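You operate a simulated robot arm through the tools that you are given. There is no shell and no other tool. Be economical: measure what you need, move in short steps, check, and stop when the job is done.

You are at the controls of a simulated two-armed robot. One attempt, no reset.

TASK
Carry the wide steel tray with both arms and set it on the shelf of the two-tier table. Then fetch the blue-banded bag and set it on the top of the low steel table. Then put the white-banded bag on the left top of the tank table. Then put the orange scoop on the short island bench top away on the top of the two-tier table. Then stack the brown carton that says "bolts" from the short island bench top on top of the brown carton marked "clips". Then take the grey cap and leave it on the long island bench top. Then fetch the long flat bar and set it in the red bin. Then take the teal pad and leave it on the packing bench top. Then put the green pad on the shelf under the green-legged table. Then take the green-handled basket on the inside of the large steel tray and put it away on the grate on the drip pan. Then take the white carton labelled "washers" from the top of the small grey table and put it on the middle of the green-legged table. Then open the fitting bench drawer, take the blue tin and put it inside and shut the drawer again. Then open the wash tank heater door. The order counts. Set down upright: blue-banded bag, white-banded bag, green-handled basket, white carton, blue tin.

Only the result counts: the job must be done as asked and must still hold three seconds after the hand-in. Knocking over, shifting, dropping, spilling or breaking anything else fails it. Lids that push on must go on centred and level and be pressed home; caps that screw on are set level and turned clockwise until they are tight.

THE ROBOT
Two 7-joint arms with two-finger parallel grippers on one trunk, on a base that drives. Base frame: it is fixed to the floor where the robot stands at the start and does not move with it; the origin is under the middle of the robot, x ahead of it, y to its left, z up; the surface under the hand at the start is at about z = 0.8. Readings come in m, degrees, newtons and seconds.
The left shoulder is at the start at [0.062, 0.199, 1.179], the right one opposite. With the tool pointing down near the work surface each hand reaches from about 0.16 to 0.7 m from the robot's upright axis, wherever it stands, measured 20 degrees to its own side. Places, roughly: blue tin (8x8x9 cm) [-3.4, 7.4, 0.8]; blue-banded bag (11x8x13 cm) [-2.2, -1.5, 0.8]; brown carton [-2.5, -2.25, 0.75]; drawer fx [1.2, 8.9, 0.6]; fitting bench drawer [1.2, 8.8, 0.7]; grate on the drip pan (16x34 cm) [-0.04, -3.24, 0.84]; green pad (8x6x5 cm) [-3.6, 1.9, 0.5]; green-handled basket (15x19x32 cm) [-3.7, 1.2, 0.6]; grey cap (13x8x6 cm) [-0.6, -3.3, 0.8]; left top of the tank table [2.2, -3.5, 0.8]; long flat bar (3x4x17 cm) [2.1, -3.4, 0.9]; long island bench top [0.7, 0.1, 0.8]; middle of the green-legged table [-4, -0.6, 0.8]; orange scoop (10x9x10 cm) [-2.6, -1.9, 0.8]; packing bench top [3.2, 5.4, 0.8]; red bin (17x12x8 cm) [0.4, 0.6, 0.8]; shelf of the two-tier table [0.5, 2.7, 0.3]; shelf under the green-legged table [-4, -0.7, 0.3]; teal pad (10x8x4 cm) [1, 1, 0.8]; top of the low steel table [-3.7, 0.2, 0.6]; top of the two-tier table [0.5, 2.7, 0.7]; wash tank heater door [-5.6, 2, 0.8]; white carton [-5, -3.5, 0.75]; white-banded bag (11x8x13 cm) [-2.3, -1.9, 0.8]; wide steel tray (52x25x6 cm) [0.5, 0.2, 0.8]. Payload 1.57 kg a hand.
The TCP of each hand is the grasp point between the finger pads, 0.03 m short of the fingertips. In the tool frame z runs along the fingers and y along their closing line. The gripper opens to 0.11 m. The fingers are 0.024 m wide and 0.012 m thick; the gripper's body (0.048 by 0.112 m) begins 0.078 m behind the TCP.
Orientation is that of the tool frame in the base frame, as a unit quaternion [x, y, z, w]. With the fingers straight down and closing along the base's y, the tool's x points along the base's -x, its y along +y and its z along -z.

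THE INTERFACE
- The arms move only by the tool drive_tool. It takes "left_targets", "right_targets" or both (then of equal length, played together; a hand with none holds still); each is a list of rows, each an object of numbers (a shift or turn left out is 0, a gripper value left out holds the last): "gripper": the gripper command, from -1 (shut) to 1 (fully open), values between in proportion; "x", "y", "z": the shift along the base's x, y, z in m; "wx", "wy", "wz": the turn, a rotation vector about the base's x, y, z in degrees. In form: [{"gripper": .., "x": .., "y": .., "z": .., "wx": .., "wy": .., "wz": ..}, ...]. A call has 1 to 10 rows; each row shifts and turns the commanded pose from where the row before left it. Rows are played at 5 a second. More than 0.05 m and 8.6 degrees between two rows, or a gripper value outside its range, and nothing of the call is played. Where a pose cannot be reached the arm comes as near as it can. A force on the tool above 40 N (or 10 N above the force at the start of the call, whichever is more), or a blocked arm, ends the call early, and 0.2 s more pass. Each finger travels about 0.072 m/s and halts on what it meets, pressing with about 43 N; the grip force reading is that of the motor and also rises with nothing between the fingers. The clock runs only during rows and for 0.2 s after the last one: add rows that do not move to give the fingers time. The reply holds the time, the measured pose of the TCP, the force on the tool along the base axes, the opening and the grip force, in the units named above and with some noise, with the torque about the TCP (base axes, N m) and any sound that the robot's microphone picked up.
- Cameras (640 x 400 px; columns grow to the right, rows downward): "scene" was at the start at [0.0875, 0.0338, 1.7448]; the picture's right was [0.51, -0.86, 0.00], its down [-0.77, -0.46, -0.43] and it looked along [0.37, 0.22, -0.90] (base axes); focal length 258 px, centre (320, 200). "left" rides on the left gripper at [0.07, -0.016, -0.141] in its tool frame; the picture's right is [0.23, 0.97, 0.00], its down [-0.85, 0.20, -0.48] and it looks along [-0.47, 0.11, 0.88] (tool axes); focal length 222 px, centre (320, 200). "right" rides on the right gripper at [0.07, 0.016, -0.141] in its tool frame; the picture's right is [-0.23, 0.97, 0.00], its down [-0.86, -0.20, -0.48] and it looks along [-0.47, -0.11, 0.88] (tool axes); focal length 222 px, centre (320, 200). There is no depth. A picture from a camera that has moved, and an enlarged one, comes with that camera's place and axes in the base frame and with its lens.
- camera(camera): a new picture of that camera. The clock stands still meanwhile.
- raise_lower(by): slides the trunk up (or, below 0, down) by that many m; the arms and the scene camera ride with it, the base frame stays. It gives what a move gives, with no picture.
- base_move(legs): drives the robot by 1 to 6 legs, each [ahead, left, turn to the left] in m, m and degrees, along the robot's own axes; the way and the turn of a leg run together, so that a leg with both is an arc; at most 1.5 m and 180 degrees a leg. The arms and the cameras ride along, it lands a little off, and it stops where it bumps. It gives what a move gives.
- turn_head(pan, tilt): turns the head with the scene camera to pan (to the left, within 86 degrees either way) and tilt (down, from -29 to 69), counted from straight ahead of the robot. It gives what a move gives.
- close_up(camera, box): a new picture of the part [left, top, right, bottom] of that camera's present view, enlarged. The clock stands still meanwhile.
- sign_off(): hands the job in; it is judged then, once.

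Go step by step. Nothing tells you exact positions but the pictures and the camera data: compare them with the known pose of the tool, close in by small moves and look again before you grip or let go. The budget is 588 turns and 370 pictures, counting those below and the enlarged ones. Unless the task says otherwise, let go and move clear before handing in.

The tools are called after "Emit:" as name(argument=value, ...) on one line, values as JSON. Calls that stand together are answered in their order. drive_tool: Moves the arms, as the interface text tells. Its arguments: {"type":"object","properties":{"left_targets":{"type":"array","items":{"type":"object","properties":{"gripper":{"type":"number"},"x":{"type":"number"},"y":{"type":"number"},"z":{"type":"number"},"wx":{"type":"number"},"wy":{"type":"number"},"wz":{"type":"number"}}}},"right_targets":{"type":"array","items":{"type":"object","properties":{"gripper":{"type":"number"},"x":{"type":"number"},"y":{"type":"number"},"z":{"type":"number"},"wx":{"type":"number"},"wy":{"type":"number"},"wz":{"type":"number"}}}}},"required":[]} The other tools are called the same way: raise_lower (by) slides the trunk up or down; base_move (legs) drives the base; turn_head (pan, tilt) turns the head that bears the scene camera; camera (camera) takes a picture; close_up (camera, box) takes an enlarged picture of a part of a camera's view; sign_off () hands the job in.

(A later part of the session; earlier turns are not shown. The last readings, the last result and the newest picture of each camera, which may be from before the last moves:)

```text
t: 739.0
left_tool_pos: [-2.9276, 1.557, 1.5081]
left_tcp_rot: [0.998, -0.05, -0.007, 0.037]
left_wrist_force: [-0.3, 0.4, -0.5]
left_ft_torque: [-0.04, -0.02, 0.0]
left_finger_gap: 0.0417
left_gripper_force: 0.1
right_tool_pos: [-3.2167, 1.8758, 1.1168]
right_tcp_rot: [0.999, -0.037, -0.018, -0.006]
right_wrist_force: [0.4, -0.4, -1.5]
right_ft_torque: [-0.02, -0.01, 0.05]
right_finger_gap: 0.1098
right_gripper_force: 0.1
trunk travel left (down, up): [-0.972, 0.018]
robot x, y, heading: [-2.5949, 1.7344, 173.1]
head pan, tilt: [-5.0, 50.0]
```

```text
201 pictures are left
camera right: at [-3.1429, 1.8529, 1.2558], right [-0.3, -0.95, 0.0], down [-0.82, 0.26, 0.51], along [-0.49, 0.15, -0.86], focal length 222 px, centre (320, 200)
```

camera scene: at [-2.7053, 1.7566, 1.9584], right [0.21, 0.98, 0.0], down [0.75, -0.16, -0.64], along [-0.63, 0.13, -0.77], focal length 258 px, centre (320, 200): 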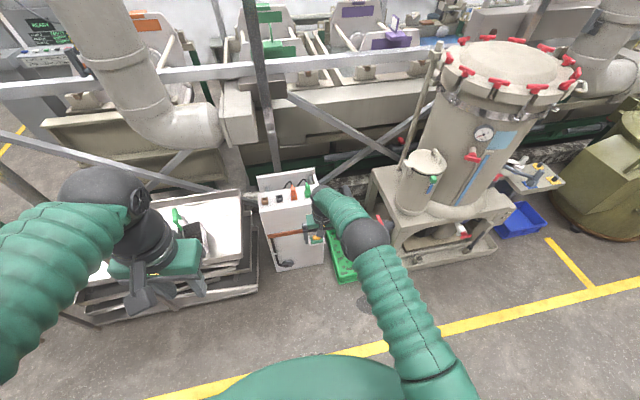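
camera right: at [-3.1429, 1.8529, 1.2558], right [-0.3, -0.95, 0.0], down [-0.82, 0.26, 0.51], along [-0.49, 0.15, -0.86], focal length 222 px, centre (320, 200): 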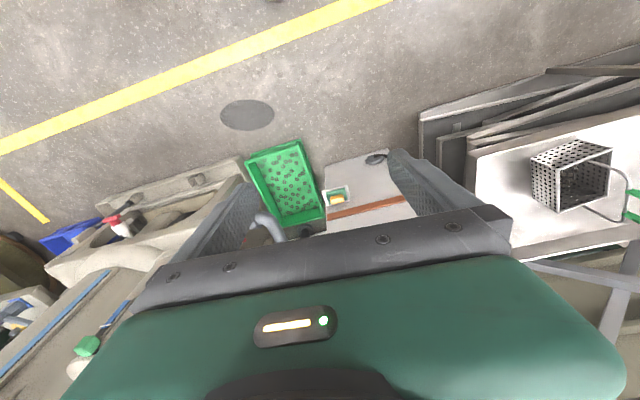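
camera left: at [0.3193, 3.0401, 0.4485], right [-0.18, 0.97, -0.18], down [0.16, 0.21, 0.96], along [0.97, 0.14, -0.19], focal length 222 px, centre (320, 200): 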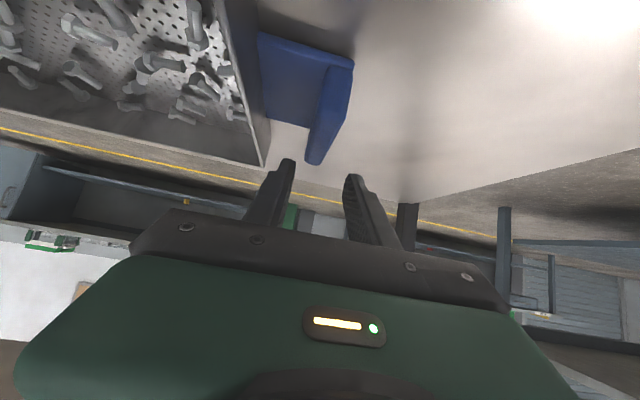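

Emit:
base_move(legs=[[0.34, 0.011, 0]])

Emit:
raise_lower(by=-0.35)

Emit:
camera(camera="right")

Emit:
turn_head(pan=-5, tilt=58)

Emit:
camera(camera="scene")

```text
t: 741.2
left_tool_pos: [-3.259, 1.5821, 1.5113]
left_tcp_rot: [0.998, -0.053, -0.01, 0.035]
left_wrist_force: [0.5, -0.1, -0.1]
left_ft_torque: [0.05, 0.04, 0.0]
left_finger_gap: 0.0417
left_gripper_force: 0.1
right_tool_pos: [-3.5491, 1.9049, 1.1207]
right_tcp_rot: [0.999, -0.039, -0.019, -0.009]
right_wrist_force: [0.1, 0.1, 0.4]
right_ft_torque: [0.02, 0.01, 0.01]
right_finger_gap: 0.1101
right_gripper_force: 0.0
trunk travel left (down, up): [-0.972, 0.018]
robot x, y, heading: [-2.9291, 1.7697, 172.6]
head pan, tilt: [-5.0, 50.0]
```

```text
t: 744.6
left_tool_pos: [-3.2622, 1.5872, 1.1595]
left_tcp_rot: [0.998, -0.052, -0.007, 0.037]
left_wrist_force: [0.5, 0.3, -0.4]
left_ft_torque: [0.02, 0.03, 0.01]
left_finger_gap: 0.041
left_gripper_force: 0.1
right_tool_pos: [-3.5505, 1.9071, 0.7697]
right_tcp_rot: [0.999, -0.04, -0.019, -0.007]
right_wrist_force: [0.8, 0.0, 0.0]
right_ft_torque: [0.0, 0.03, 0.01]
right_finger_gap: 0.1099
right_gripper_force: 0.0
trunk travel left (down, up): [-0.622, 0.368]
robot x, y, heading: [-2.9331, 1.7661, 172.8]
head pan, tilt: [-5.0, 50.0]
```

```text
200 pictures are left
camera right: at [-3.4766, 1.8852, 0.9073], right [-0.3, -0.95, 0.0], down [-0.82, 0.26, 0.51], along [-0.49, 0.16, -0.86], focal length 222 px, centre (320, 200)
```

right: 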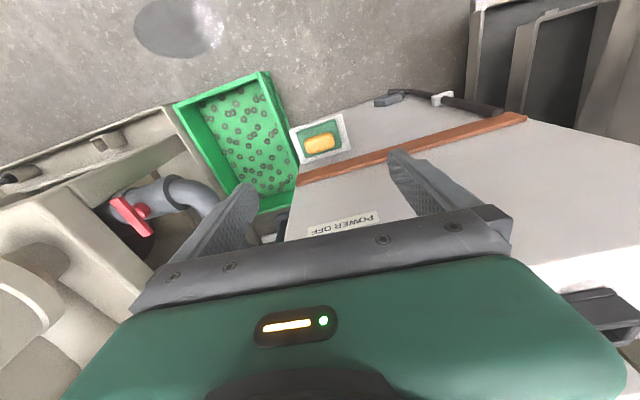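

```text
t: 745.3
left_tool_pos: [-3.2615, 1.5876, 1.1596]
left_tcp_rot: [0.998, -0.052, -0.007, 0.037]
left_wrist_force: [0.2, 0.2, 0.0]
left_ft_torque: [0.0, 0.0, 0.03]
left_finger_gap: 0.0411
left_gripper_force: 0.0
right_tool_pos: [-3.5503, 1.9075, 0.7685]
right_tcp_rot: [0.999, -0.04, -0.019, -0.007]
right_wrist_force: [0.2, -0.5, 0.3]
right_ft_torque: [0.0, 0.0, -0.01]
right_finger_gap: 0.1098
right_gripper_force: 0.0
trunk travel left (down, up): [-0.622, 0.368]
robot x, y, heading: [-2.9349, 1.7693, 172.4]
head pan, tilt: [-5.0, 58.0]
```

```text
199 pictures are left
camera scene: at [-3.0308, 1.7845, 1.5984], right [0.21, 0.98, 0.0], down [0.83, -0.18, -0.53], along [-0.52, 0.11, -0.85], focal length 258 px, centre (320, 200)
```

scene: 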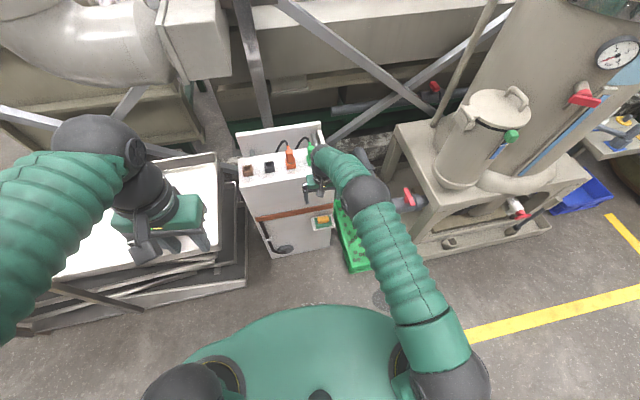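

Emit:
close_up(camera="right", box=[270, 100, 370, 180])

```text
5.00 times, centred on (320, 140) of right
camera zoom: at [-3.4766, 1.8852, 0.9072], right [-0.3, -0.95, 0.0], down [-0.82, 0.26, 0.51], along [-0.49, 0.16, -0.86], focal length 1111 px, centre (320, 500)
```

zoom: 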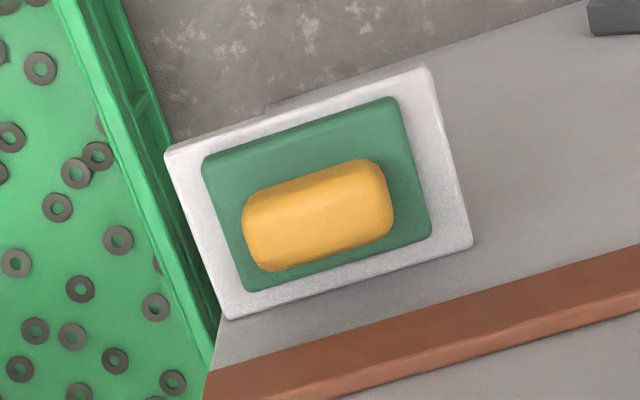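

Emit:
drive_tool(right_targets=[{"wy": 7.5, "y": 0.004}, {"wy": 7.5, "y": 0.004}, {"wy": 7.5, "y": 0.004}, {"wy": 7.5, "y": 0.004}, {}])

Emit:
raise_lower(by=-0.15)

Emit:
camera(camera="right")

Emit:
camera(camera="scene")

```text
t: 746.5
left_tool_pos: [-3.2622, 1.5874, 1.1591]
left_tcp_rot: [0.998, -0.051, -0.008, 0.037]
left_wrist_force: [1.2, 0.7, 0.0]
left_ft_torque: [0.0, -0.03, -0.01]
left_finger_gap: 0.0412
left_gripper_force: 0.0
right_tool_pos: [-3.5502, 1.924, 0.7688]
right_tcp_rot: [0.96, -0.04, -0.277, 0.004]
right_wrist_force: [0.4, 0.3, -0.1]
right_ft_torque: [-0.04, 0.01, -0.02]
right_finger_gap: 0.1099
right_gripper_force: 0.0
trunk travel left (down, up): [-0.622, 0.368]
robot x, y, heading: [-2.9306, 1.7671, 172.7]
head pan, tilt: [-5.0, 58.0]
```

```text
t: 748.2
left_tool_pos: [-3.2615, 1.5875, 1.0101]
left_tcp_rot: [0.998, -0.052, -0.008, 0.037]
left_wrist_force: [-0.2, 0.6, -0.4]
left_ft_torque: [-0.03, 0.01, -0.01]
left_finger_gap: 0.0412
left_gripper_force: 0.0
right_tool_pos: [-3.551, 1.9234, 0.6192]
right_tcp_rot: [0.96, -0.04, -0.276, 0.004]
right_wrist_force: [-0.3, 0.4, -0.7]
right_ft_torque: [0.03, 0.02, 0.03]
right_finger_gap: 0.1098
right_gripper_force: 0.0
trunk travel left (down, up): [-0.472, 0.518]
robot x, y, heading: [-2.929, 1.7675, 172.7]
head pan, tilt: [-5.0, 58.0]
```

```text
197 pictures are left
camera right: at [-3.4167, 1.9013, 0.7022], right [-0.26, -0.95, 0.15], down [-0.45, 0.26, 0.85], along [-0.85, 0.16, -0.5], focal length 222 px, centre (320, 200)
```

right: 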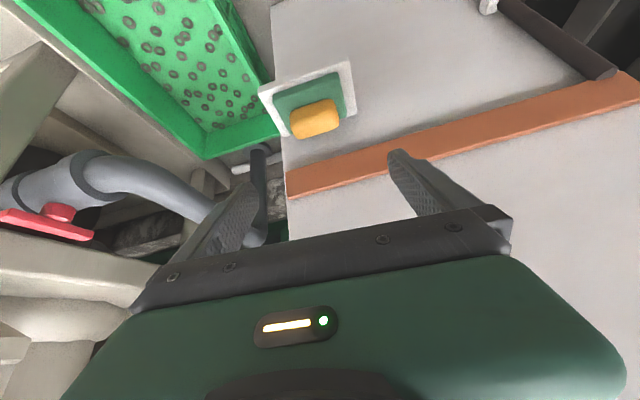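

```text
196 pictures are left
camera scene: at [-3.0301, 1.7846, 1.4484], right [0.21, 0.98, 0.0], down [0.83, -0.18, -0.53], along [-0.52, 0.11, -0.85], focal length 258 px, centre (320, 200)
```

scene: 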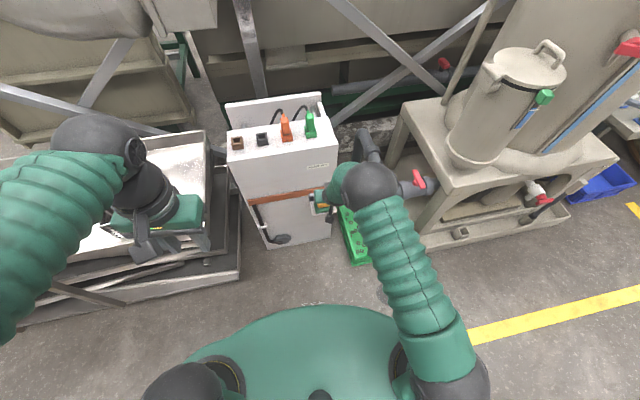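

Emit:
drive_tool(right_targets=[{"x": -0.013, "z": -0.035}, {"x": -0.013, "z": -0.035}, {}])

Emit:
camera(camera="right")

```text
t: 749.0
left_tool_pos: [-3.2612, 1.586, 1.0091]
left_tcp_rot: [0.998, -0.052, -0.007, 0.037]
left_wrist_force: [-0.9, 0.2, 0.2]
left_ft_torque: [0.0, -0.01, -0.02]
left_finger_gap: 0.0413
left_gripper_force: 0.1
right_tool_pos: [-3.5755, 1.9227, 0.5496]
right_tcp_rot: [0.96, -0.039, -0.276, 0.004]
right_wrist_force: [0.3, 0.7, 0.1]
right_ft_torque: [0.0, -0.04, -0.02]
right_finger_gap: 0.1097
right_gripper_force: 0.0
trunk travel left (down, up): [-0.472, 0.518]
robot x, y, heading: [-2.9309, 1.7675, 172.8]
head pan, tilt: [-5.0, 58.0]
```

```text
195 pictures are left
camera right: at [-3.4426, 1.8996, 0.633], right [-0.26, -0.95, 0.15], down [-0.45, 0.26, 0.85], along [-0.85, 0.16, -0.5], focal length 222 px, centre (320, 200)
```

right: 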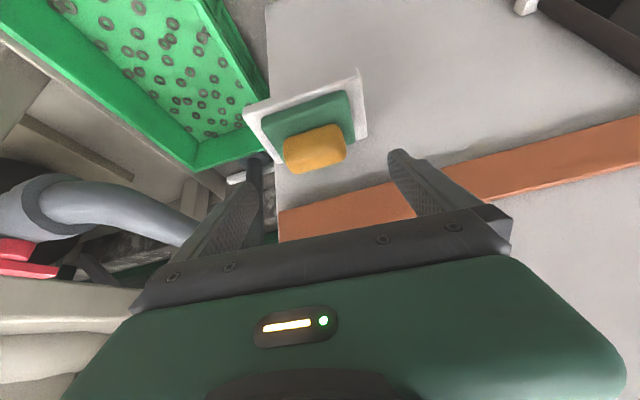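

Emit:
drive_tool(right_targets=[{"x": -0.003, "z": -0.018}, {"x": -0.003, "z": -0.017}, {}])

Emit:
camera(camera="right")

```text
t: 749.9
left_tool_pos: [-3.2616, 1.5873, 1.0093]
left_tcp_rot: [0.998, -0.052, -0.007, 0.037]
left_wrist_force: [0.1, 0.5, 0.0]
left_ft_torque: [-0.01, 0.01, -0.01]
left_finger_gap: 0.0415
left_gripper_force: 0.1
right_tool_pos: [-3.5819, 1.9239, 0.514]
right_tcp_rot: [0.96, -0.039, -0.277, 0.003]
right_wrist_force: [-0.2, 0.9, 0.3]
right_ft_torque: [-0.03, 0.0, 0.01]
right_finger_gap: 0.1101
right_gripper_force: 0.1
trunk travel left (down, up): [-0.472, 0.518]
robot x, y, heading: [-2.9281, 1.7687, 172.5]
head pan, tilt: [-5.0, 58.0]
```

```text
194 pictures are left
camera right: at [-3.4483, 1.9011, 0.598], right [-0.26, -0.95, 0.15], down [-0.45, 0.26, 0.85], along [-0.85, 0.16, -0.5], focal length 222 px, centre (320, 200)
```

right: 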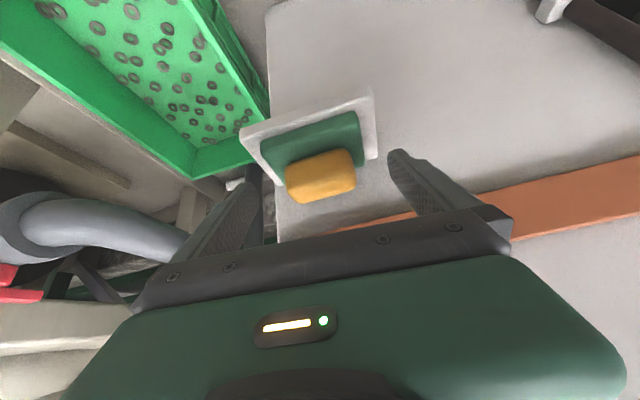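

Emit:
drive_tool(right_targets=[{"gripper": 0.4}, {"gripper": 0.0}, {"gripper": -0.6}, {}, {}])

Emit:
drive_tool(right_targets=[{"z": 0.02}, {"z": 0.03}, {"z": 0.03}, {}])

Emit:
camera(camera="right")

```text
t: 751.0
left_tool_pos: [-3.2612, 1.5871, 1.0099]
left_tcp_rot: [0.998, -0.052, -0.007, 0.038]
left_wrist_force: [0.3, -0.6, 0.1]
left_ft_torque: [-0.02, -0.03, 0.0]
left_finger_gap: 0.0412
left_gripper_force: 0.1
right_tool_pos: [-3.5816, 1.9244, 0.515]
right_tcp_rot: [0.96, -0.04, -0.277, 0.004]
right_wrist_force: [0.2, -0.4, 1.4]
right_ft_torque: [0.07, -0.02, 0.04]
right_finger_gap: 0.0565
right_gripper_force: 42.8
trunk travel left (down, up): [-0.472, 0.518]
robot x, y, heading: [-2.9293, 1.7673, 172.6]
head pan, tilt: [-5.0, 58.0]
```

```text
t: 752.0
left_tool_pos: [-3.2631, 1.5873, 1.0096]
left_tcp_rot: [0.998, -0.053, -0.007, 0.037]
left_wrist_force: [-0.4, 0.5, 0.0]
left_ft_torque: [-0.02, -0.01, 0.0]
left_finger_gap: 0.0415
left_gripper_force: 0.1
right_tool_pos: [-3.5846, 1.9236, 0.5927]
right_tcp_rot: [0.961, -0.04, -0.275, 0.004]
right_wrist_force: [-0.1, -0.6, -1.5]
right_ft_torque: [0.01, -0.02, 0.02]
right_finger_gap: 0.0558
right_gripper_force: 43.1
trunk travel left (down, up): [-0.472, 0.518]
robot x, y, heading: [-2.9304, 1.7675, 172.4]
head pan, tilt: [-5.0, 58.0]
```

```text
193 pictures are left
camera right: at [-3.4511, 1.9005, 0.6759], right [-0.26, -0.95, 0.15], down [-0.45, 0.26, 0.85], along [-0.85, 0.16, -0.5], focal length 222 px, centre (320, 200)
```

right: 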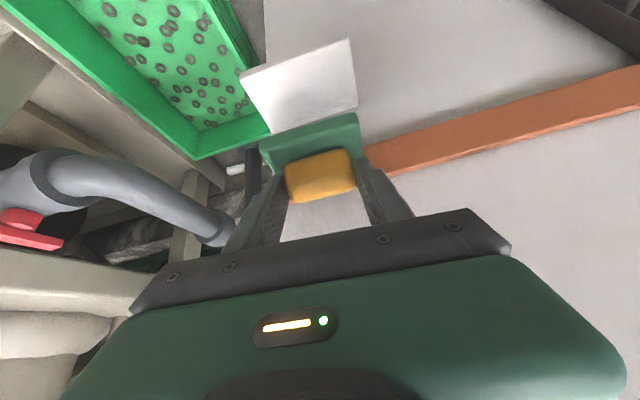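

Pad held. I raise, back out southwards, then approach the green-legged table from the east.

Emit:
raise_lower(by=0.4)

Emit:
base_move(legs=[[-0.2, 0.25, 4], [-0.2, 0.3, 3.5], [0, 1.05, 0], [0, 0.9, 0]])

Emit:
turn_head(pan=0, tilt=35)

Emit:
camera(camera="scene")

```text
t: 755.9
left_tool_pos: [-3.2618, 1.5879, 1.4093]
left_tcp_rot: [0.998, -0.053, -0.006, 0.038]
left_wrist_force: [0.6, -0.1, -0.5]
left_ft_torque: [-0.02, 0.02, -0.01]
left_finger_gap: 0.041
left_gripper_force: 0.0
right_tool_pos: [-3.5851, 1.922, 0.9938]
right_tcp_rot: [0.961, -0.039, -0.275, 0.005]
right_wrist_force: [0.5, 0.8, -1.0]
right_ft_torque: [-0.03, 0.0, -0.01]
right_finger_gap: 0.0554
right_gripper_force: 43.2
trunk travel left (down, up): [-0.872, 0.118]
robot x, y, heading: [-2.934, 1.7641, 172.8]
head pan, tilt: [-5.0, 58.0]
```

```text
t: 769.1
left_tool_pos: [-2.8358, -0.9609, 1.4056]
left_tcp_rot: [1.0, 0.016, -0.003, 0.026]
left_wrist_force: [-0.7, -1.5, -1.4]
left_ft_torque: [0.02, -0.07, -0.02]
left_finger_gap: 0.0411
left_gripper_force: 0.0
right_tool_pos: [-3.1995, -0.6623, 0.9933]
right_tcp_rot: [0.961, 0.029, -0.276, 0.012]
right_wrist_force: [-0.5, -0.4, -1.2]
right_ft_torque: [0.0, -0.05, -0.04]
right_finger_gap: 0.0553
right_gripper_force: 43.5
trunk travel left (down, up): [-0.872, 0.118]
robot x, y, heading: [-2.5296, -0.7055, -179.9]
head pan, tilt: [-5.0, 58.0]
stopped in leg 4: the robot was blocked; the commanded pose is now the measured one
```

```text
t: 770.0
left_tool_pos: [-2.8323, -0.9654, 1.4043]
left_tcp_rot: [1.0, 0.017, -0.005, 0.024]
left_wrist_force: [0.3, -0.6, 0.2]
left_ft_torque: [0.02, 0.0, 0.03]
left_finger_gap: 0.0414
left_gripper_force: 0.1
right_tool_pos: [-3.1988, -0.6652, 0.997]
right_tcp_rot: [0.96, 0.029, -0.278, 0.012]
right_wrist_force: [-0.1, -0.2, 0.7]
right_ft_torque: [0.03, 0.02, -0.02]
right_finger_gap: 0.0549
right_gripper_force: 43.2
trunk travel left (down, up): [-0.872, 0.118]
robot x, y, heading: [-2.5326, -0.708, -180.0]
head pan, tilt: [0.0, 35.0]
```

```text
192 pictures are left
camera scene: at [-2.6494, -0.7016, 1.8814], right [0.0, 1.0, 0.0], down [0.58, 0.0, -0.82], along [-0.82, -0.01, -0.58], focal length 258 px, centre (320, 200)
```

scene: 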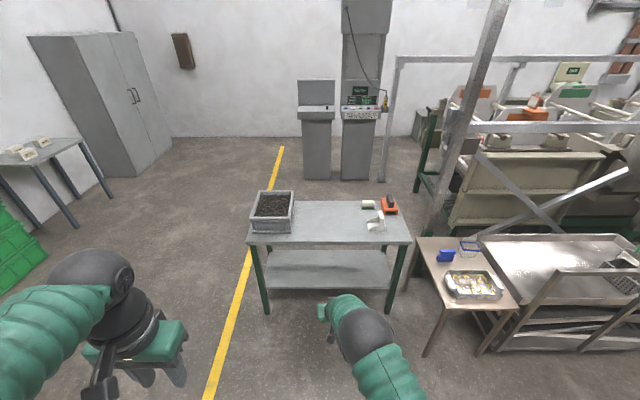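

Emit:
base_move(legs=[[0, -0.1, 0], [0.35, 0, 0]])

Emit:
raise_lower(by=-0.4)

Emit:
raise_lower(by=-0.16)

Emit:
camera(camera="scene")

Emit:
camera(camera="right")

```text
t: 773.0
left_tool_pos: [-3.1787, -0.8852, 1.4011]
left_tcp_rot: [1.0, 0.018, -0.006, 0.02]
left_wrist_force: [0.2, 0.1, 0.1]
left_ft_torque: [0.02, 0.03, -0.01]
left_finger_gap: 0.0414
left_gripper_force: 0.2
right_tool_pos: [-3.5458, -0.5809, 0.9978]
right_tcp_rot: [0.96, 0.03, -0.278, 0.006]
right_wrist_force: [-0.7, -1.9, -0.4]
right_ft_torque: [0.13, 0.0, -0.07]
right_finger_gap: 0.0548
right_gripper_force: 43.1
trunk travel left (down, up): [-0.872, 0.118]
robot x, y, heading: [-2.8805, -0.6134, -179.3]
head pan, tilt: [0.0, 35.0]
```

```text
t: 776.8
left_tool_pos: [-3.1824, -0.8646, 1.0026]
left_tcp_rot: [0.999, 0.018, -0.002, 0.028]
left_wrist_force: [-0.9, -0.3, -0.3]
left_ft_torque: [-0.03, 0.02, -0.01]
left_finger_gap: 0.0413
left_gripper_force: 0.2
right_tool_pos: [-3.5476, -0.5658, 0.5961]
right_tcp_rot: [0.96, 0.029, -0.278, 0.012]
right_wrist_force: [-0.9, -0.4, 0.3]
right_ft_torque: [-0.01, 0.0, 0.0]
right_finger_gap: 0.0549
right_gripper_force: 42.8
trunk travel left (down, up): [-0.472, 0.518]
robot x, y, heading: [-2.8802, -0.6119, -179.7]
head pan, tilt: [0.0, 35.0]
```

```text
t: 778.4
left_tool_pos: [-3.174, -0.9412, 0.8824]
left_tcp_rot: [0.999, 0.045, -0.012, 0.021]
left_wrist_force: [0.3, 0.5, 1.7]
left_ft_torque: [-0.01, 0.04, 0.04]
left_finger_gap: 0.0412
left_gripper_force: 0.1
right_tool_pos: [-3.5713, -0.5534, 0.4867]
right_tcp_rot: [0.958, -0.03, -0.283, -0.02]
right_wrist_force: [-0.2, 0.1, 0.0]
right_ft_torque: [0.03, -0.11, -0.05]
right_finger_gap: 0.0546
right_gripper_force: 42.9
trunk travel left (down, up): [-0.361, 0.629]
robot x, y, heading: [-2.8794, -0.6619, -179.6]
head pan, tilt: [0.0, 35.0]
stopped: the arm was blocked; the commanded pose is now the measured one
```

```text
191 pictures are left
camera scene: at [-3.0011, -0.5728, 1.3863], right [-0.01, 1.0, -0.07], down [0.58, -0.05, -0.82], along [-0.82, -0.04, -0.57], focal length 258 px, centre (320, 200)
```

scene: 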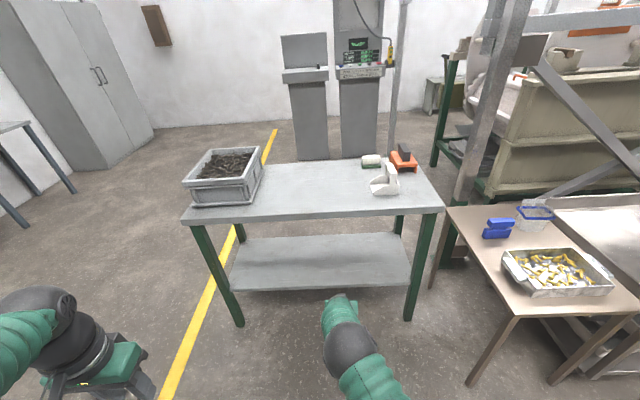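

```text
190 pictures are left
camera right: at [-3.4368, -0.5795, 0.5669], right [-0.26, -0.96, 0.1], down [-0.44, 0.21, 0.87], along [-0.86, 0.18, -0.48], focal length 222 px, centre (320, 200)
```

right: 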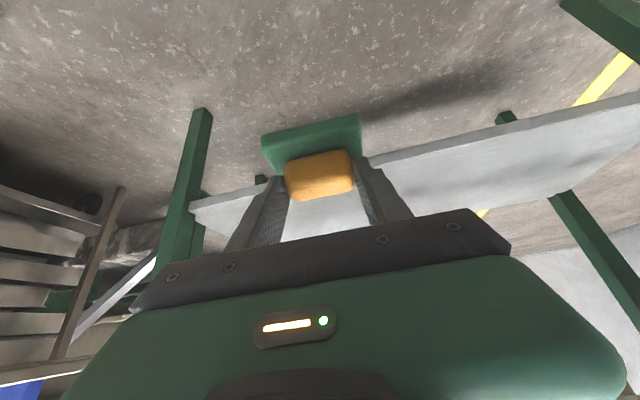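

The left arm rests on the short bench corner; I raise at once and look.

Emit:
raise_lower(by=0.15)

Emit:
turn_head(pan=60, tilt=45)

Emit:
camera(camera="scene")

```text
t: 778.8
left_tool_pos: [-3.1664, -0.9806, 0.8706]
left_tcp_rot: [0.998, 0.067, -0.015, 0.002]
left_wrist_force: [1.7, 0.5, 1.5]
left_ft_torque: [0.0, 0.13, -0.01]
left_finger_gap: 0.0411
left_gripper_force: 0.1
right_tool_pos: [-3.5764, -0.5106, 0.4906]
right_tcp_rot: [0.956, -0.07, -0.28, -0.058]
right_wrist_force: [-0.1, 0.5, 1.0]
right_ft_torque: [0.0, -0.03, -0.03]
right_finger_gap: 0.0547
right_gripper_force: 43.0
trunk travel left (down, up): [-0.372, 0.618]
robot x, y, heading: [-2.8816, -0.6615, -179.6]
head pan, tilt: [0.0, 35.0]
stopped: the arm was blocked; the commanded pose is now the measured one
```

```text
t: 780.0
left_tool_pos: [-3.166, -0.9779, 0.8745]
left_tcp_rot: [0.998, 0.062, -0.017, 0.004]
left_wrist_force: [-0.3, 0.1, 0.1]
left_ft_torque: [0.0, 0.01, 0.0]
left_finger_gap: 0.0411
left_gripper_force: 0.0
right_tool_pos: [-3.5772, -0.5112, 0.4897]
right_tcp_rot: [0.956, -0.07, -0.281, -0.054]
right_wrist_force: [1.1, 0.1, -0.2]
right_ft_torque: [0.06, 0.0, 0.01]
right_finger_gap: 0.0549
right_gripper_force: 43.2
trunk travel left (down, up): [-0.372, 0.618]
robot x, y, heading: [-2.8784, -0.6683, -180.0]
head pan, tilt: [60.0, 45.0]
```

```text
189 pictures are left
camera scene: at [-2.9506, -0.6481, 1.3776], right [-0.87, 0.49, -0.03], down [0.35, 0.57, -0.75], along [-0.35, -0.66, -0.67], focal length 258 px, centre (320, 200)
```

scene: 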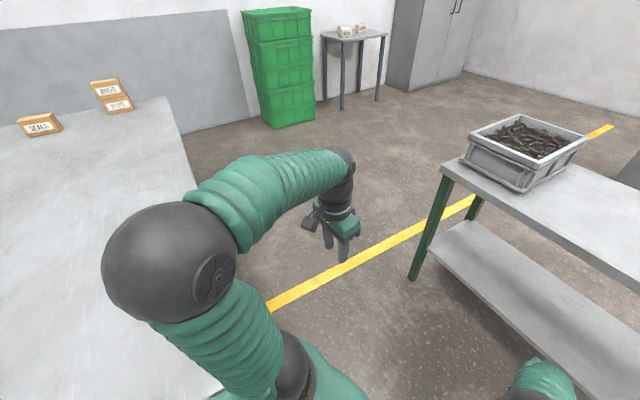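

Emit:
base_move(legs=[[0, -0.15, 0]])

Emit:
camera(camera="scene")

```text
t: 780.8
left_tool_pos: [-3.1559, -1.0315, 0.8536]
left_tcp_rot: [0.996, 0.08, -0.021, -0.023]
left_wrist_force: [0.8, -0.4, 0.2]
left_ft_torque: [0.0, 0.01, -0.02]
left_finger_gap: 0.0411
left_gripper_force: 0.1
right_tool_pos: [-3.5825, -0.4513, 0.507]
right_tcp_rot: [0.945, -0.123, -0.281, -0.11]
right_wrist_force: [0.4, 0.6, -0.4]
right_ft_torque: [0.03, -0.05, 0.02]
right_finger_gap: 0.0549
right_gripper_force: 42.8
trunk travel left (down, up): [-0.372, 0.618]
robot x, y, heading: [-2.8825, -0.6503, -179.4]
head pan, tilt: [60.0, 45.0]
stopped in leg 1: the robot was blocked; the commanded pose is now the measured one
```

```text
188 pictures are left
camera scene: at [-2.95, -0.6596, 1.381], right [-0.87, 0.49, -0.03], down [0.35, 0.58, -0.74], along [-0.35, -0.65, -0.68], focal length 258 px, centre (320, 200)
```

scene: 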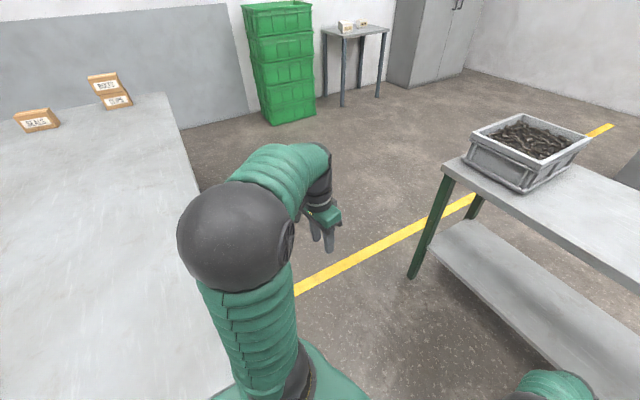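

Emit:
turn_head(pan=-60, tilt=55)

Emit:
camera(camera="scene")

Emit:
turn_head(pan=80, tilt=66)

Emit:
camera(camera="scene")

```text
t: 782.8
left_tool_pos: [-3.1563, -1.0323, 0.8532]
left_tcp_rot: [0.996, 0.082, -0.021, -0.021]
left_wrist_force: [0.2, 0.1, 0.3]
left_ft_torque: [-0.02, -0.04, -0.02]
left_finger_gap: 0.0412
left_gripper_force: 0.0
right_tool_pos: [-3.5804, -0.4495, 0.5012]
right_tcp_rot: [0.946, -0.125, -0.279, -0.109]
right_wrist_force: [0.5, 0.2, -0.6]
right_ft_torque: [0.01, -0.03, -0.01]
right_finger_gap: 0.0548
right_gripper_force: 43.6
trunk travel left (down, up): [-0.372, 0.618]
robot x, y, heading: [-2.8819, -0.6564, -179.5]
head pan, tilt: [-60.0, 55.0]
```

```text
187 pictures are left
camera scene: at [-2.9464, -0.5251, 1.3595], right [0.86, 0.51, -0.03], down [0.42, -0.74, -0.53], along [-0.29, 0.45, -0.84], focal length 258 px, centre (320, 200)
```

scene: 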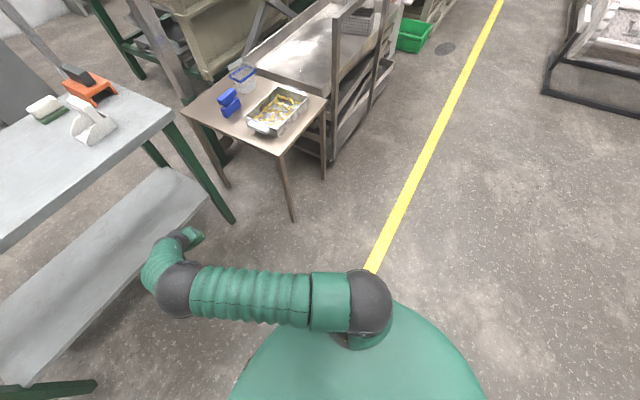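

```text
t: 785.0
left_tool_pos: [-3.1563, -1.0348, 0.8532]
left_tcp_rot: [0.996, 0.083, -0.021, -0.021]
left_wrist_force: [0.5, -0.2, -0.6]
left_ft_torque: [0.0, 0.02, 0.02]
left_finger_gap: 0.0412
left_gripper_force: 0.2
right_tool_pos: [-3.5815, -0.4498, 0.5008]
right_tcp_rot: [0.946, -0.127, -0.278, -0.11]
right_wrist_force: [0.6, 0.3, -1.2]
right_ft_torque: [0.0, 0.02, 0.03]
right_finger_gap: 0.0548
right_gripper_force: 42.9
trunk travel left (down, up): [-0.372, 0.618]
robot x, y, heading: [-2.8821, -0.6542, -179.8]
head pan, tilt: [80.0, 66.0]
```

```text
186 pictures are left
camera scene: at [-2.9197, -0.6467, 1.3535], right [-0.99, 0.17, -0.01], down [0.15, 0.88, -0.45], along [-0.07, -0.45, -0.89], focal length 258 px, centre (320, 200)
```

scene: 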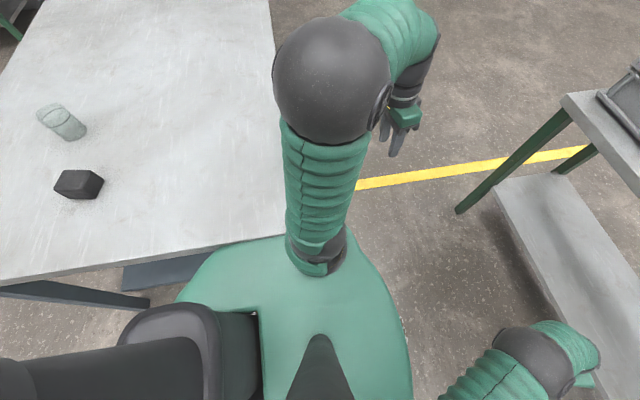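

The left upper arm seems pressed on the bench corner; I lift the left arm to free it.

Emit:
drive_tool(left_targets=[{"z": 0.04, "y": 0.02}, {"z": 0.04, "y": 0.02}, {"z": 0.04, "y": 0.02}, {"z": 0.04, "y": 0.02}, {"z": 0.04, "y": 0.02}, {}])

Emit:
camera(camera="scene")

```text
t: 785.3
left_tool_pos: [-3.1545, -1.05, 0.8582]
left_tcp_rot: [0.995, 0.086, -0.022, -0.035]
left_wrist_force: [0.3, 1.6, 0.2]
left_ft_torque: [-0.02, 0.0, 0.02]
left_finger_gap: 0.0414
left_gripper_force: 0.0
right_tool_pos: [-3.582, -0.4253, 0.5098]
right_tcp_rot: [0.939, -0.149, -0.278, -0.134]
right_wrist_force: [-0.6, -0.6, -0.7]
right_ft_torque: [0.03, -0.04, -0.01]
right_finger_gap: 0.0548
right_gripper_force: 42.9
trunk travel left (down, up): [-0.372, 0.618]
robot x, y, heading: [-2.8805, -0.6542, -179.8]
head pan, tilt: [80.0, 66.0]
stopped in row 1 (left hand): the arm was blocked; the commanded pose is now the measured one
```

```text
185 pictures are left
camera scene: at [-2.9202, -0.6524, 1.3549], right [-0.99, 0.17, -0.01], down [0.15, 0.88, -0.45], along [-0.07, -0.44, -0.89], focal length 258 px, centre (320, 200)
```

scene: 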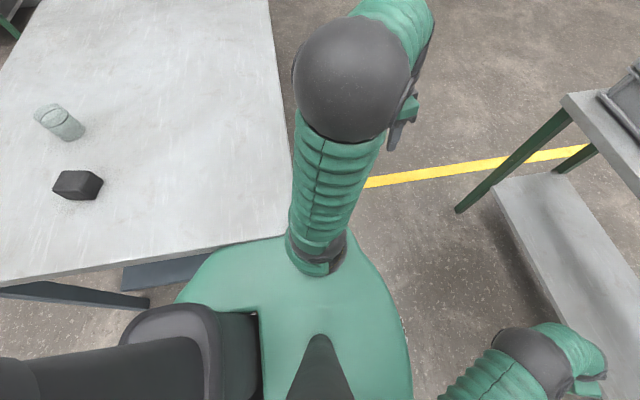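

Emit:
base_move(legs=[[0.1, 0, 0]])

Emit:
camera(camera="scene")

```text
t: 786.1
left_tool_pos: [-3.1483, -1.0866, 0.8399]
left_tcp_rot: [0.994, 0.086, -0.025, -0.057]
left_wrist_force: [0.2, 0.4, -0.5]
left_ft_torque: [0.0, 0.0, 0.03]
left_finger_gap: 0.0411
left_gripper_force: 0.1
right_tool_pos: [-3.5834, -0.3979, 0.5236]
right_tcp_rot: [0.929, -0.18, -0.277, -0.167]
right_wrist_force: [-0.2, 0.4, 0.0]
right_ft_torque: [-0.02, -0.03, -0.02]
right_finger_gap: 0.0548
right_gripper_force: 42.5
trunk travel left (down, up): [-0.372, 0.618]
robot x, y, heading: [-2.8842, -0.6514, -179.2]
head pan, tilt: [80.0, 66.0]
stopped in leg 1: the robot was blocked; the commanded pose is now the measured one
```

```text
184 pictures are left
camera scene: at [-2.9235, -0.6596, 1.3565], right [-0.99, 0.16, -0.01], down [0.15, 0.89, -0.44], along [-0.06, -0.44, -0.9], focal length 258 px, centre (320, 200)
```

scene: 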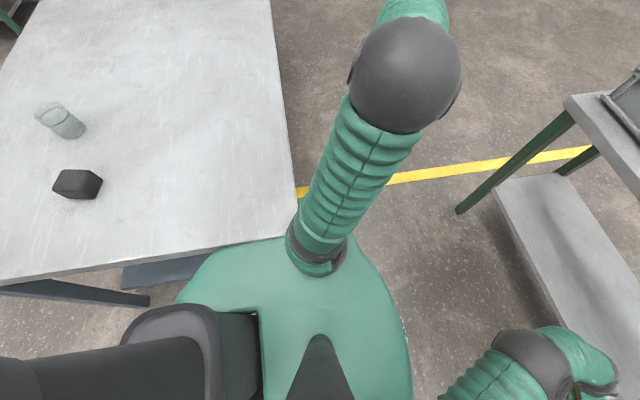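

Emit:
raise_lower(by=0.05)

Emit:
raise_lower(by=0.05)

```text
t: 787.0
left_tool_pos: [-3.1483, -1.087, 0.8692]
left_tcp_rot: [0.994, 0.085, -0.024, -0.058]
left_wrist_force: [0.9, 0.4, 0.1]
left_ft_torque: [-0.02, 0.01, 0.02]
left_finger_gap: 0.0411
left_gripper_force: 0.1
right_tool_pos: [-3.5814, -0.3976, 0.5462]
right_tcp_rot: [0.93, -0.176, -0.273, -0.171]
right_wrist_force: [0.8, -0.4, -0.6]
right_ft_torque: [-0.04, 0.0, 0.02]
right_finger_gap: 0.0548
right_gripper_force: 42.6
trunk travel left (down, up): [-0.422, 0.568]
robot x, y, heading: [-2.8826, -0.6504, -178.9]
head pan, tilt: [80.0, 66.0]
```

```text
t: 787.9
left_tool_pos: [-3.1479, -1.0864, 0.92]
left_tcp_rot: [0.994, 0.086, -0.023, -0.057]
left_wrist_force: [-0.3, 0.1, 0.7]
left_ft_torque: [-0.03, 0.02, 0.01]
left_finger_gap: 0.0413
left_gripper_force: 0.0
right_tool_pos: [-3.5815, -0.398, 0.5973]
right_tcp_rot: [0.93, -0.177, -0.273, -0.172]
right_wrist_force: [0.0, 0.3, -0.6]
right_ft_torque: [-0.07, -0.02, -0.02]
right_finger_gap: 0.055
right_gripper_force: 42.8
trunk travel left (down, up): [-0.472, 0.518]
robot x, y, heading: [-2.883, -0.6591, -178.8]
head pan, tilt: [80.0, 66.0]
```

Emit:
raise_lower(by=0.2)

Emit:
base_move(legs=[[0, -0.2, -1]])

Emit:
turn_head(pan=60, tilt=40)

Emit:
camera(camera="scene")

Emit:
camera(camera="right")

```text
t: 790.1
left_tool_pos: [-3.1486, -1.1041, 1.1166]
left_tcp_rot: [0.994, 0.087, -0.022, -0.067]
left_wrist_force: [0.2, -0.1, -0.6]
left_ft_torque: [-0.03, 0.01, 0.02]
left_finger_gap: 0.0414
left_gripper_force: 0.0
right_tool_pos: [-3.5838, -0.4298, 0.8091]
right_tcp_rot: [0.931, -0.16, -0.28, -0.174]
right_wrist_force: [-0.3, 0.0, -0.8]
right_ft_torque: [0.02, -0.01, -0.01]
right_finger_gap: 0.0549
right_gripper_force: 42.9
trunk travel left (down, up): [-0.672, 0.318]
robot x, y, heading: [-2.8811, -0.6521, -179.3]
head pan, tilt: [80.0, 66.0]
```

```text
t: 791.7
left_tool_pos: [-3.1584, -0.9044, 1.1135]
left_tcp_rot: [0.994, 0.077, -0.02, -0.07]
left_wrist_force: [0.0, -0.9, -0.1]
left_ft_torque: [0.03, -0.01, 0.01]
left_finger_gap: 0.0412
left_gripper_force: 0.1
right_tool_pos: [-3.5824, -0.2214, 0.8127]
right_tcp_rot: [0.928, -0.168, -0.281, -0.176]
right_wrist_force: [0.4, -0.3, -0.3]
right_ft_torque: [0.0, -0.02, 0.01]
right_finger_gap: 0.0548
right_gripper_force: 43.4
trunk travel left (down, up): [-0.672, 0.318]
robot x, y, heading: [-2.8809, -0.4543, 180.0]
head pan, tilt: [80.0, 66.0]
```

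```text
t: 792.6
left_tool_pos: [-3.1567, -0.9001, 1.1155]
left_tcp_rot: [0.994, 0.077, -0.023, -0.067]
left_wrist_force: [-0.4, 0.4, 0.0]
left_ft_torque: [0.03, 0.01, -0.01]
left_finger_gap: 0.0408
left_gripper_force: 0.0
right_tool_pos: [-3.5798, -0.2163, 0.8128]
right_tcp_rot: [0.928, -0.172, -0.279, -0.174]
right_wrist_force: [0.0, 0.2, -1.1]
right_ft_torque: [-0.01, -0.03, -0.01]
right_finger_gap: 0.055
right_gripper_force: 42.7
trunk travel left (down, up): [-0.672, 0.318]
robot x, y, heading: [-2.8844, -0.4504, 179.9]
head pan, tilt: [60.0, 40.0]
```

```text
183 pictures are left
camera scene: at [-2.9581, -0.5319, 1.6725], right [-0.87, 0.5, 0.0], down [0.32, 0.56, -0.76], along [-0.38, -0.66, -0.65], focal length 258 px, centre (320, 200)
```

scene: 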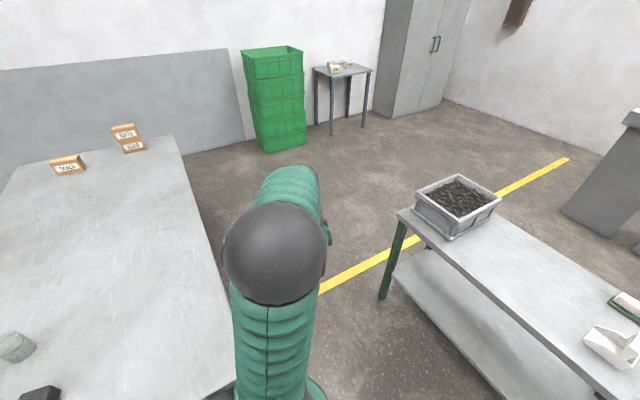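

```text
182 pictures are left
camera right: at [-3.4676, -0.3033, 0.8788], right [-0.58, -0.81, -0.09], down [-0.37, 0.16, 0.92], along [-0.72, 0.57, -0.39], focal length 222 px, centre (320, 200)
```

right: 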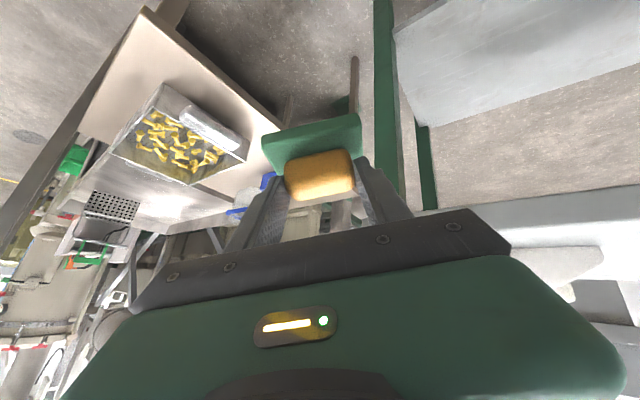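

Free again, nothing disturbed. I restore the right hand's orientation.

Emit:
drive_tool(right_targets=[{"wx": -3.5, "wy": -0.3, "wz": 6.2, "y": -0.04}, {"wx": -3.5, "wy": -0.3, "wz": 6.2, "y": -0.04}, {"wx": -3.5, "wy": -0.3, "wz": 6.2, "y": -0.04}, {"wx": -3.5, "wy": -0.3, "wz": 6.2, "y": -0.04}, {}], left_targets=[{"z": 0.04, "y": 0.02}, {"z": 0.04, "y": 0.02}, {"z": 0.04, "y": 0.02}, {"z": 0.03, "y": 0.02}, {}])

Emit:
camera(camera="right")

```text
t: 793.8
left_tool_pos: [-3.1579, -0.8184, 1.2673]
left_tcp_rot: [0.995, 0.077, -0.022, -0.067]
left_wrist_force: [-0.3, -0.4, -0.4]
left_ft_torque: [0.04, 0.0, 0.02]
left_finger_gap: 0.0414
left_gripper_force: 0.0
right_tool_pos: [-3.5804, -0.3806, 0.8135]
right_tcp_rot: [0.96, 0.003, -0.279, 0.004]
right_wrist_force: [-0.2, -0.5, -0.9]
right_ft_torque: [0.01, -0.02, 0.0]
right_finger_gap: 0.0548
right_gripper_force: 43.0
trunk travel left (down, up): [-0.672, 0.318]
robot x, y, heading: [-2.8815, -0.4537, 179.9]
head pan, tilt: [60.0, 40.0]
```

```text
181 pictures are left
camera right: at [-3.4456, -0.3941, 0.8956], right [-0.18, -0.97, 0.13], down [-0.47, 0.2, 0.86], along [-0.86, 0.1, -0.49], focal length 222 px, centre (320, 200)
```

right: 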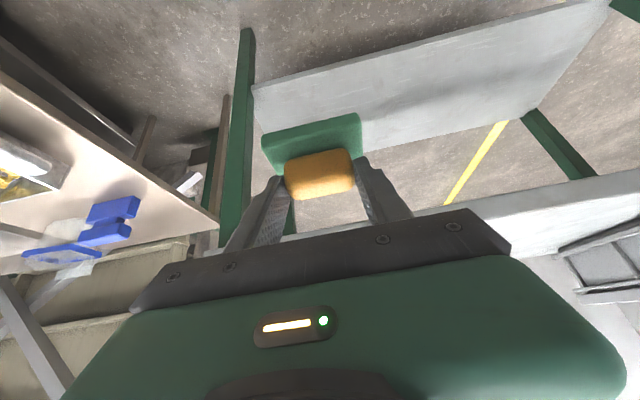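

Emit:
base_move(legs=[[0.08, 0.1, 0]])

Emit:
raise_lower(by=-0.2)

Emit:
turn_head(pan=40, tilt=55)

Emit:
camera(camera="scene")

```text
t: 795.0
left_tool_pos: [-3.2374, -0.8984, 1.2715]
left_tcp_rot: [0.995, 0.078, -0.022, -0.059]
left_wrist_force: [-0.7, 1.0, 0.6]
left_ft_torque: [-0.12, -0.02, 0.01]
left_finger_gap: 0.0413
left_gripper_force: 0.1
right_tool_pos: [-3.6604, -0.467, 0.8139]
right_tcp_rot: [0.96, 0.002, -0.28, 0.01]
right_wrist_force: [0.2, 0.7, -1.0]
right_ft_torque: [-0.06, 0.05, 0.03]
right_finger_gap: 0.0548
right_gripper_force: 43.1
trunk travel left (down, up): [-0.672, 0.318]
robot x, y, heading: [-2.9636, -0.5499, -180.0]
head pan, tilt: [60.0, 40.0]
```

```text
t: 797.2
left_tool_pos: [-3.237, -0.9157, 1.0672]
left_tcp_rot: [0.995, 0.076, -0.022, -0.066]
left_wrist_force: [-0.2, 0.5, -0.2]
left_ft_torque: [-0.02, -0.01, 0.0]
left_finger_gap: 0.0412
left_gripper_force: 0.1
right_tool_pos: [-3.6601, -0.4766, 0.6138]
right_tcp_rot: [0.96, 0.003, -0.278, 0.003]
right_wrist_force: [0.5, 0.0, -1.0]
right_ft_torque: [-0.01, -0.02, 0.03]
right_finger_gap: 0.0548
right_gripper_force: 43.6
trunk travel left (down, up): [-0.472, 0.518]
robot x, y, heading: [-2.9611, -0.5513, -179.9]
head pan, tilt: [60.0, 40.0]
```

```text
t: 798.0
left_tool_pos: [-3.2362, -0.9169, 1.0674]
left_tcp_rot: [0.995, 0.077, -0.021, -0.067]
left_wrist_force: [-0.1, 0.7, -0.2]
left_ft_torque: [0.02, 0.0, 0.0]
left_finger_gap: 0.0414
left_gripper_force: 0.1
right_tool_pos: [-3.6609, -0.4793, 0.6134]
right_tcp_rot: [0.96, 0.004, -0.279, 0.003]
right_wrist_force: [0.1, -0.2, -0.8]
right_ft_torque: [0.0, 0.0, 0.02]
right_finger_gap: 0.0552
right_gripper_force: 42.5
trunk travel left (down, up): [-0.472, 0.518]
robot x, y, heading: [-2.9637, -0.5502, -180.0]
head pan, tilt: [40.0, 55.0]
```

```text
180 pictures are left
camera scene: at [-3.0502, -0.6001, 1.4524], right [-0.64, 0.77, 0.0], down [0.63, 0.53, -0.57], along [-0.44, -0.37, -0.82], focal length 258 px, centre (320, 200)
```

scene: 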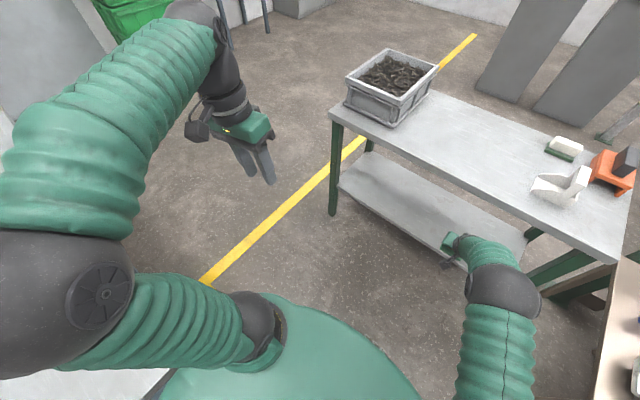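

The left elbow overhangs the short bench, so I lift the left hand well up before lowering further.

Emit:
drive_tool(left_targets=[{"z": 0.04, "y": 0.015}, {"z": 0.04, "y": 0.015}, {"z": 0.04, "y": 0.015}, {"z": 0.04, "y": 0.015}, {"z": 0.04, "y": 0.015}, {"z": 0.04, "y": 0.015}, {"z": 0.04, "y": 0.015}, {"z": 0.04, "y": 0.015}, {}])

Emit:
camera(camera="scene")

```text
t: 800.0
left_tool_pos: [-3.2404, -0.8531, 1.2098]
left_tcp_rot: [0.995, 0.077, -0.023, -0.068]
left_wrist_force: [0.1, 0.2, -0.8]
left_ft_torque: [-0.03, 0.01, 0.03]
left_finger_gap: 0.0413
left_gripper_force: 0.0
left hand out of reach, approached as far as the arm can: row 4, 5, 6, 7, 8
right_tool_pos: [-3.6598, -0.4803, 0.6132]
right_tcp_rot: [0.96, 0.004, -0.279, 0.002]
right_wrist_force: [0.0, 0.0, -1.1]
right_ft_torque: [-0.04, 0.02, 0.01]
right_finger_gap: 0.0547
right_gripper_force: 42.8
trunk travel left (down, up): [-0.472, 0.518]
robot x, y, heading: [-2.9654, -0.5507, -180.1]
head pan, tilt: [40.0, 55.0]
```

```text
179 pictures are left
camera scene: at [-3.0502, -0.6007, 1.4523], right [-0.64, 0.77, 0.0], down [0.63, 0.53, -0.57], along [-0.44, -0.37, -0.82], focal length 258 px, centre (320, 200)
```

scene: 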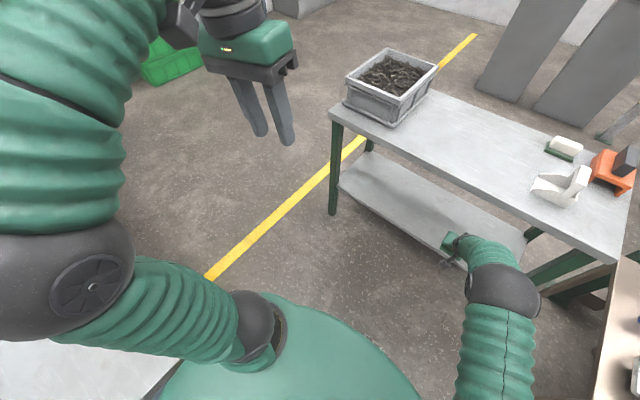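

Emit:
base_move(legs=[[0.11, 0.02, 0]])

Emit:
raise_lower(by=-0.1)

Emit:
camera(camera="scene")

Emit:
camera(camera="right")

```text
t: 801.2
left_tool_pos: [-3.3504, -0.8705, 1.2092]
left_tcp_rot: [0.995, 0.076, -0.023, -0.066]
left_wrist_force: [-0.7, 0.0, 0.6]
left_ft_torque: [0.01, -0.03, 0.03]
left_finger_gap: 0.0414
left_gripper_force: 0.3
right_tool_pos: [-3.771, -0.4969, 0.6128]
right_tcp_rot: [0.96, 0.004, -0.279, 0.003]
right_wrist_force: [0.0, 0.0, -0.6]
right_ft_torque: [0.01, 0.03, 0.01]
right_finger_gap: 0.0549
right_gripper_force: 42.8
trunk travel left (down, up): [-0.472, 0.518]
robot x, y, heading: [-3.0728, -0.5705, -179.8]
head pan, tilt: [40.0, 55.0]
```

```text
t: 802.6
left_tool_pos: [-3.3497, -0.8727, 1.1093]
left_tcp_rot: [0.995, 0.077, -0.024, -0.067]
left_wrist_force: [0.4, -0.3, -0.9]
left_ft_torque: [0.01, 0.01, 0.02]
left_finger_gap: 0.0412
left_gripper_force: 0.1
right_tool_pos: [-3.7707, -0.4991, 0.5147]
right_tcp_rot: [0.96, 0.004, -0.28, 0.003]
right_wrist_force: [-0.5, -0.2, -1.4]
right_ft_torque: [-0.01, -0.01, -0.01]
right_finger_gap: 0.0551
right_gripper_force: 43.0
trunk travel left (down, up): [-0.372, 0.618]
robot x, y, heading: [-3.0722, -0.5703, -179.7]
head pan, tilt: [40.0, 55.0]
```

```text
178 pictures are left
camera scene: at [-3.1595, -0.62, 1.3524], right [-0.64, 0.77, 0.0], down [0.63, 0.53, -0.57], along [-0.44, -0.37, -0.82], focal length 258 px, centre (320, 200)
```

scene: 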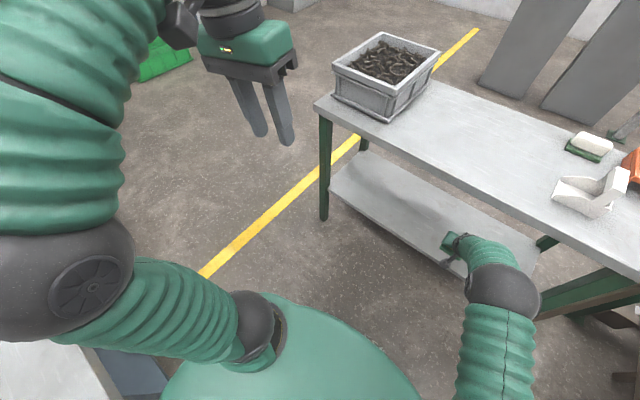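

```text
177 pictures are left
camera right: at [-3.6345, -0.5133, 0.5964], right [-0.18, -0.98, 0.12], down [-0.47, 0.2, 0.86], along [-0.87, 0.1, -0.49], focal length 222 px, centre (320, 200)
```

right: 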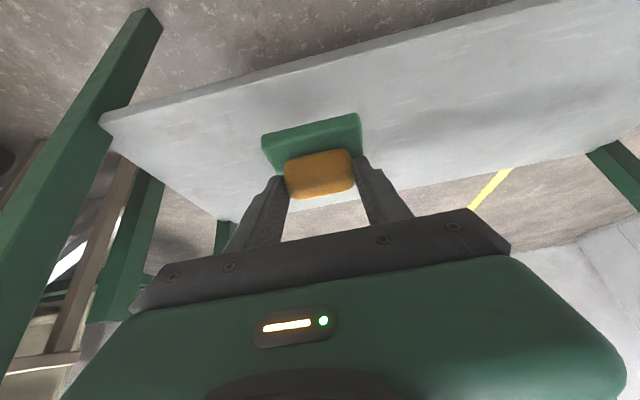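

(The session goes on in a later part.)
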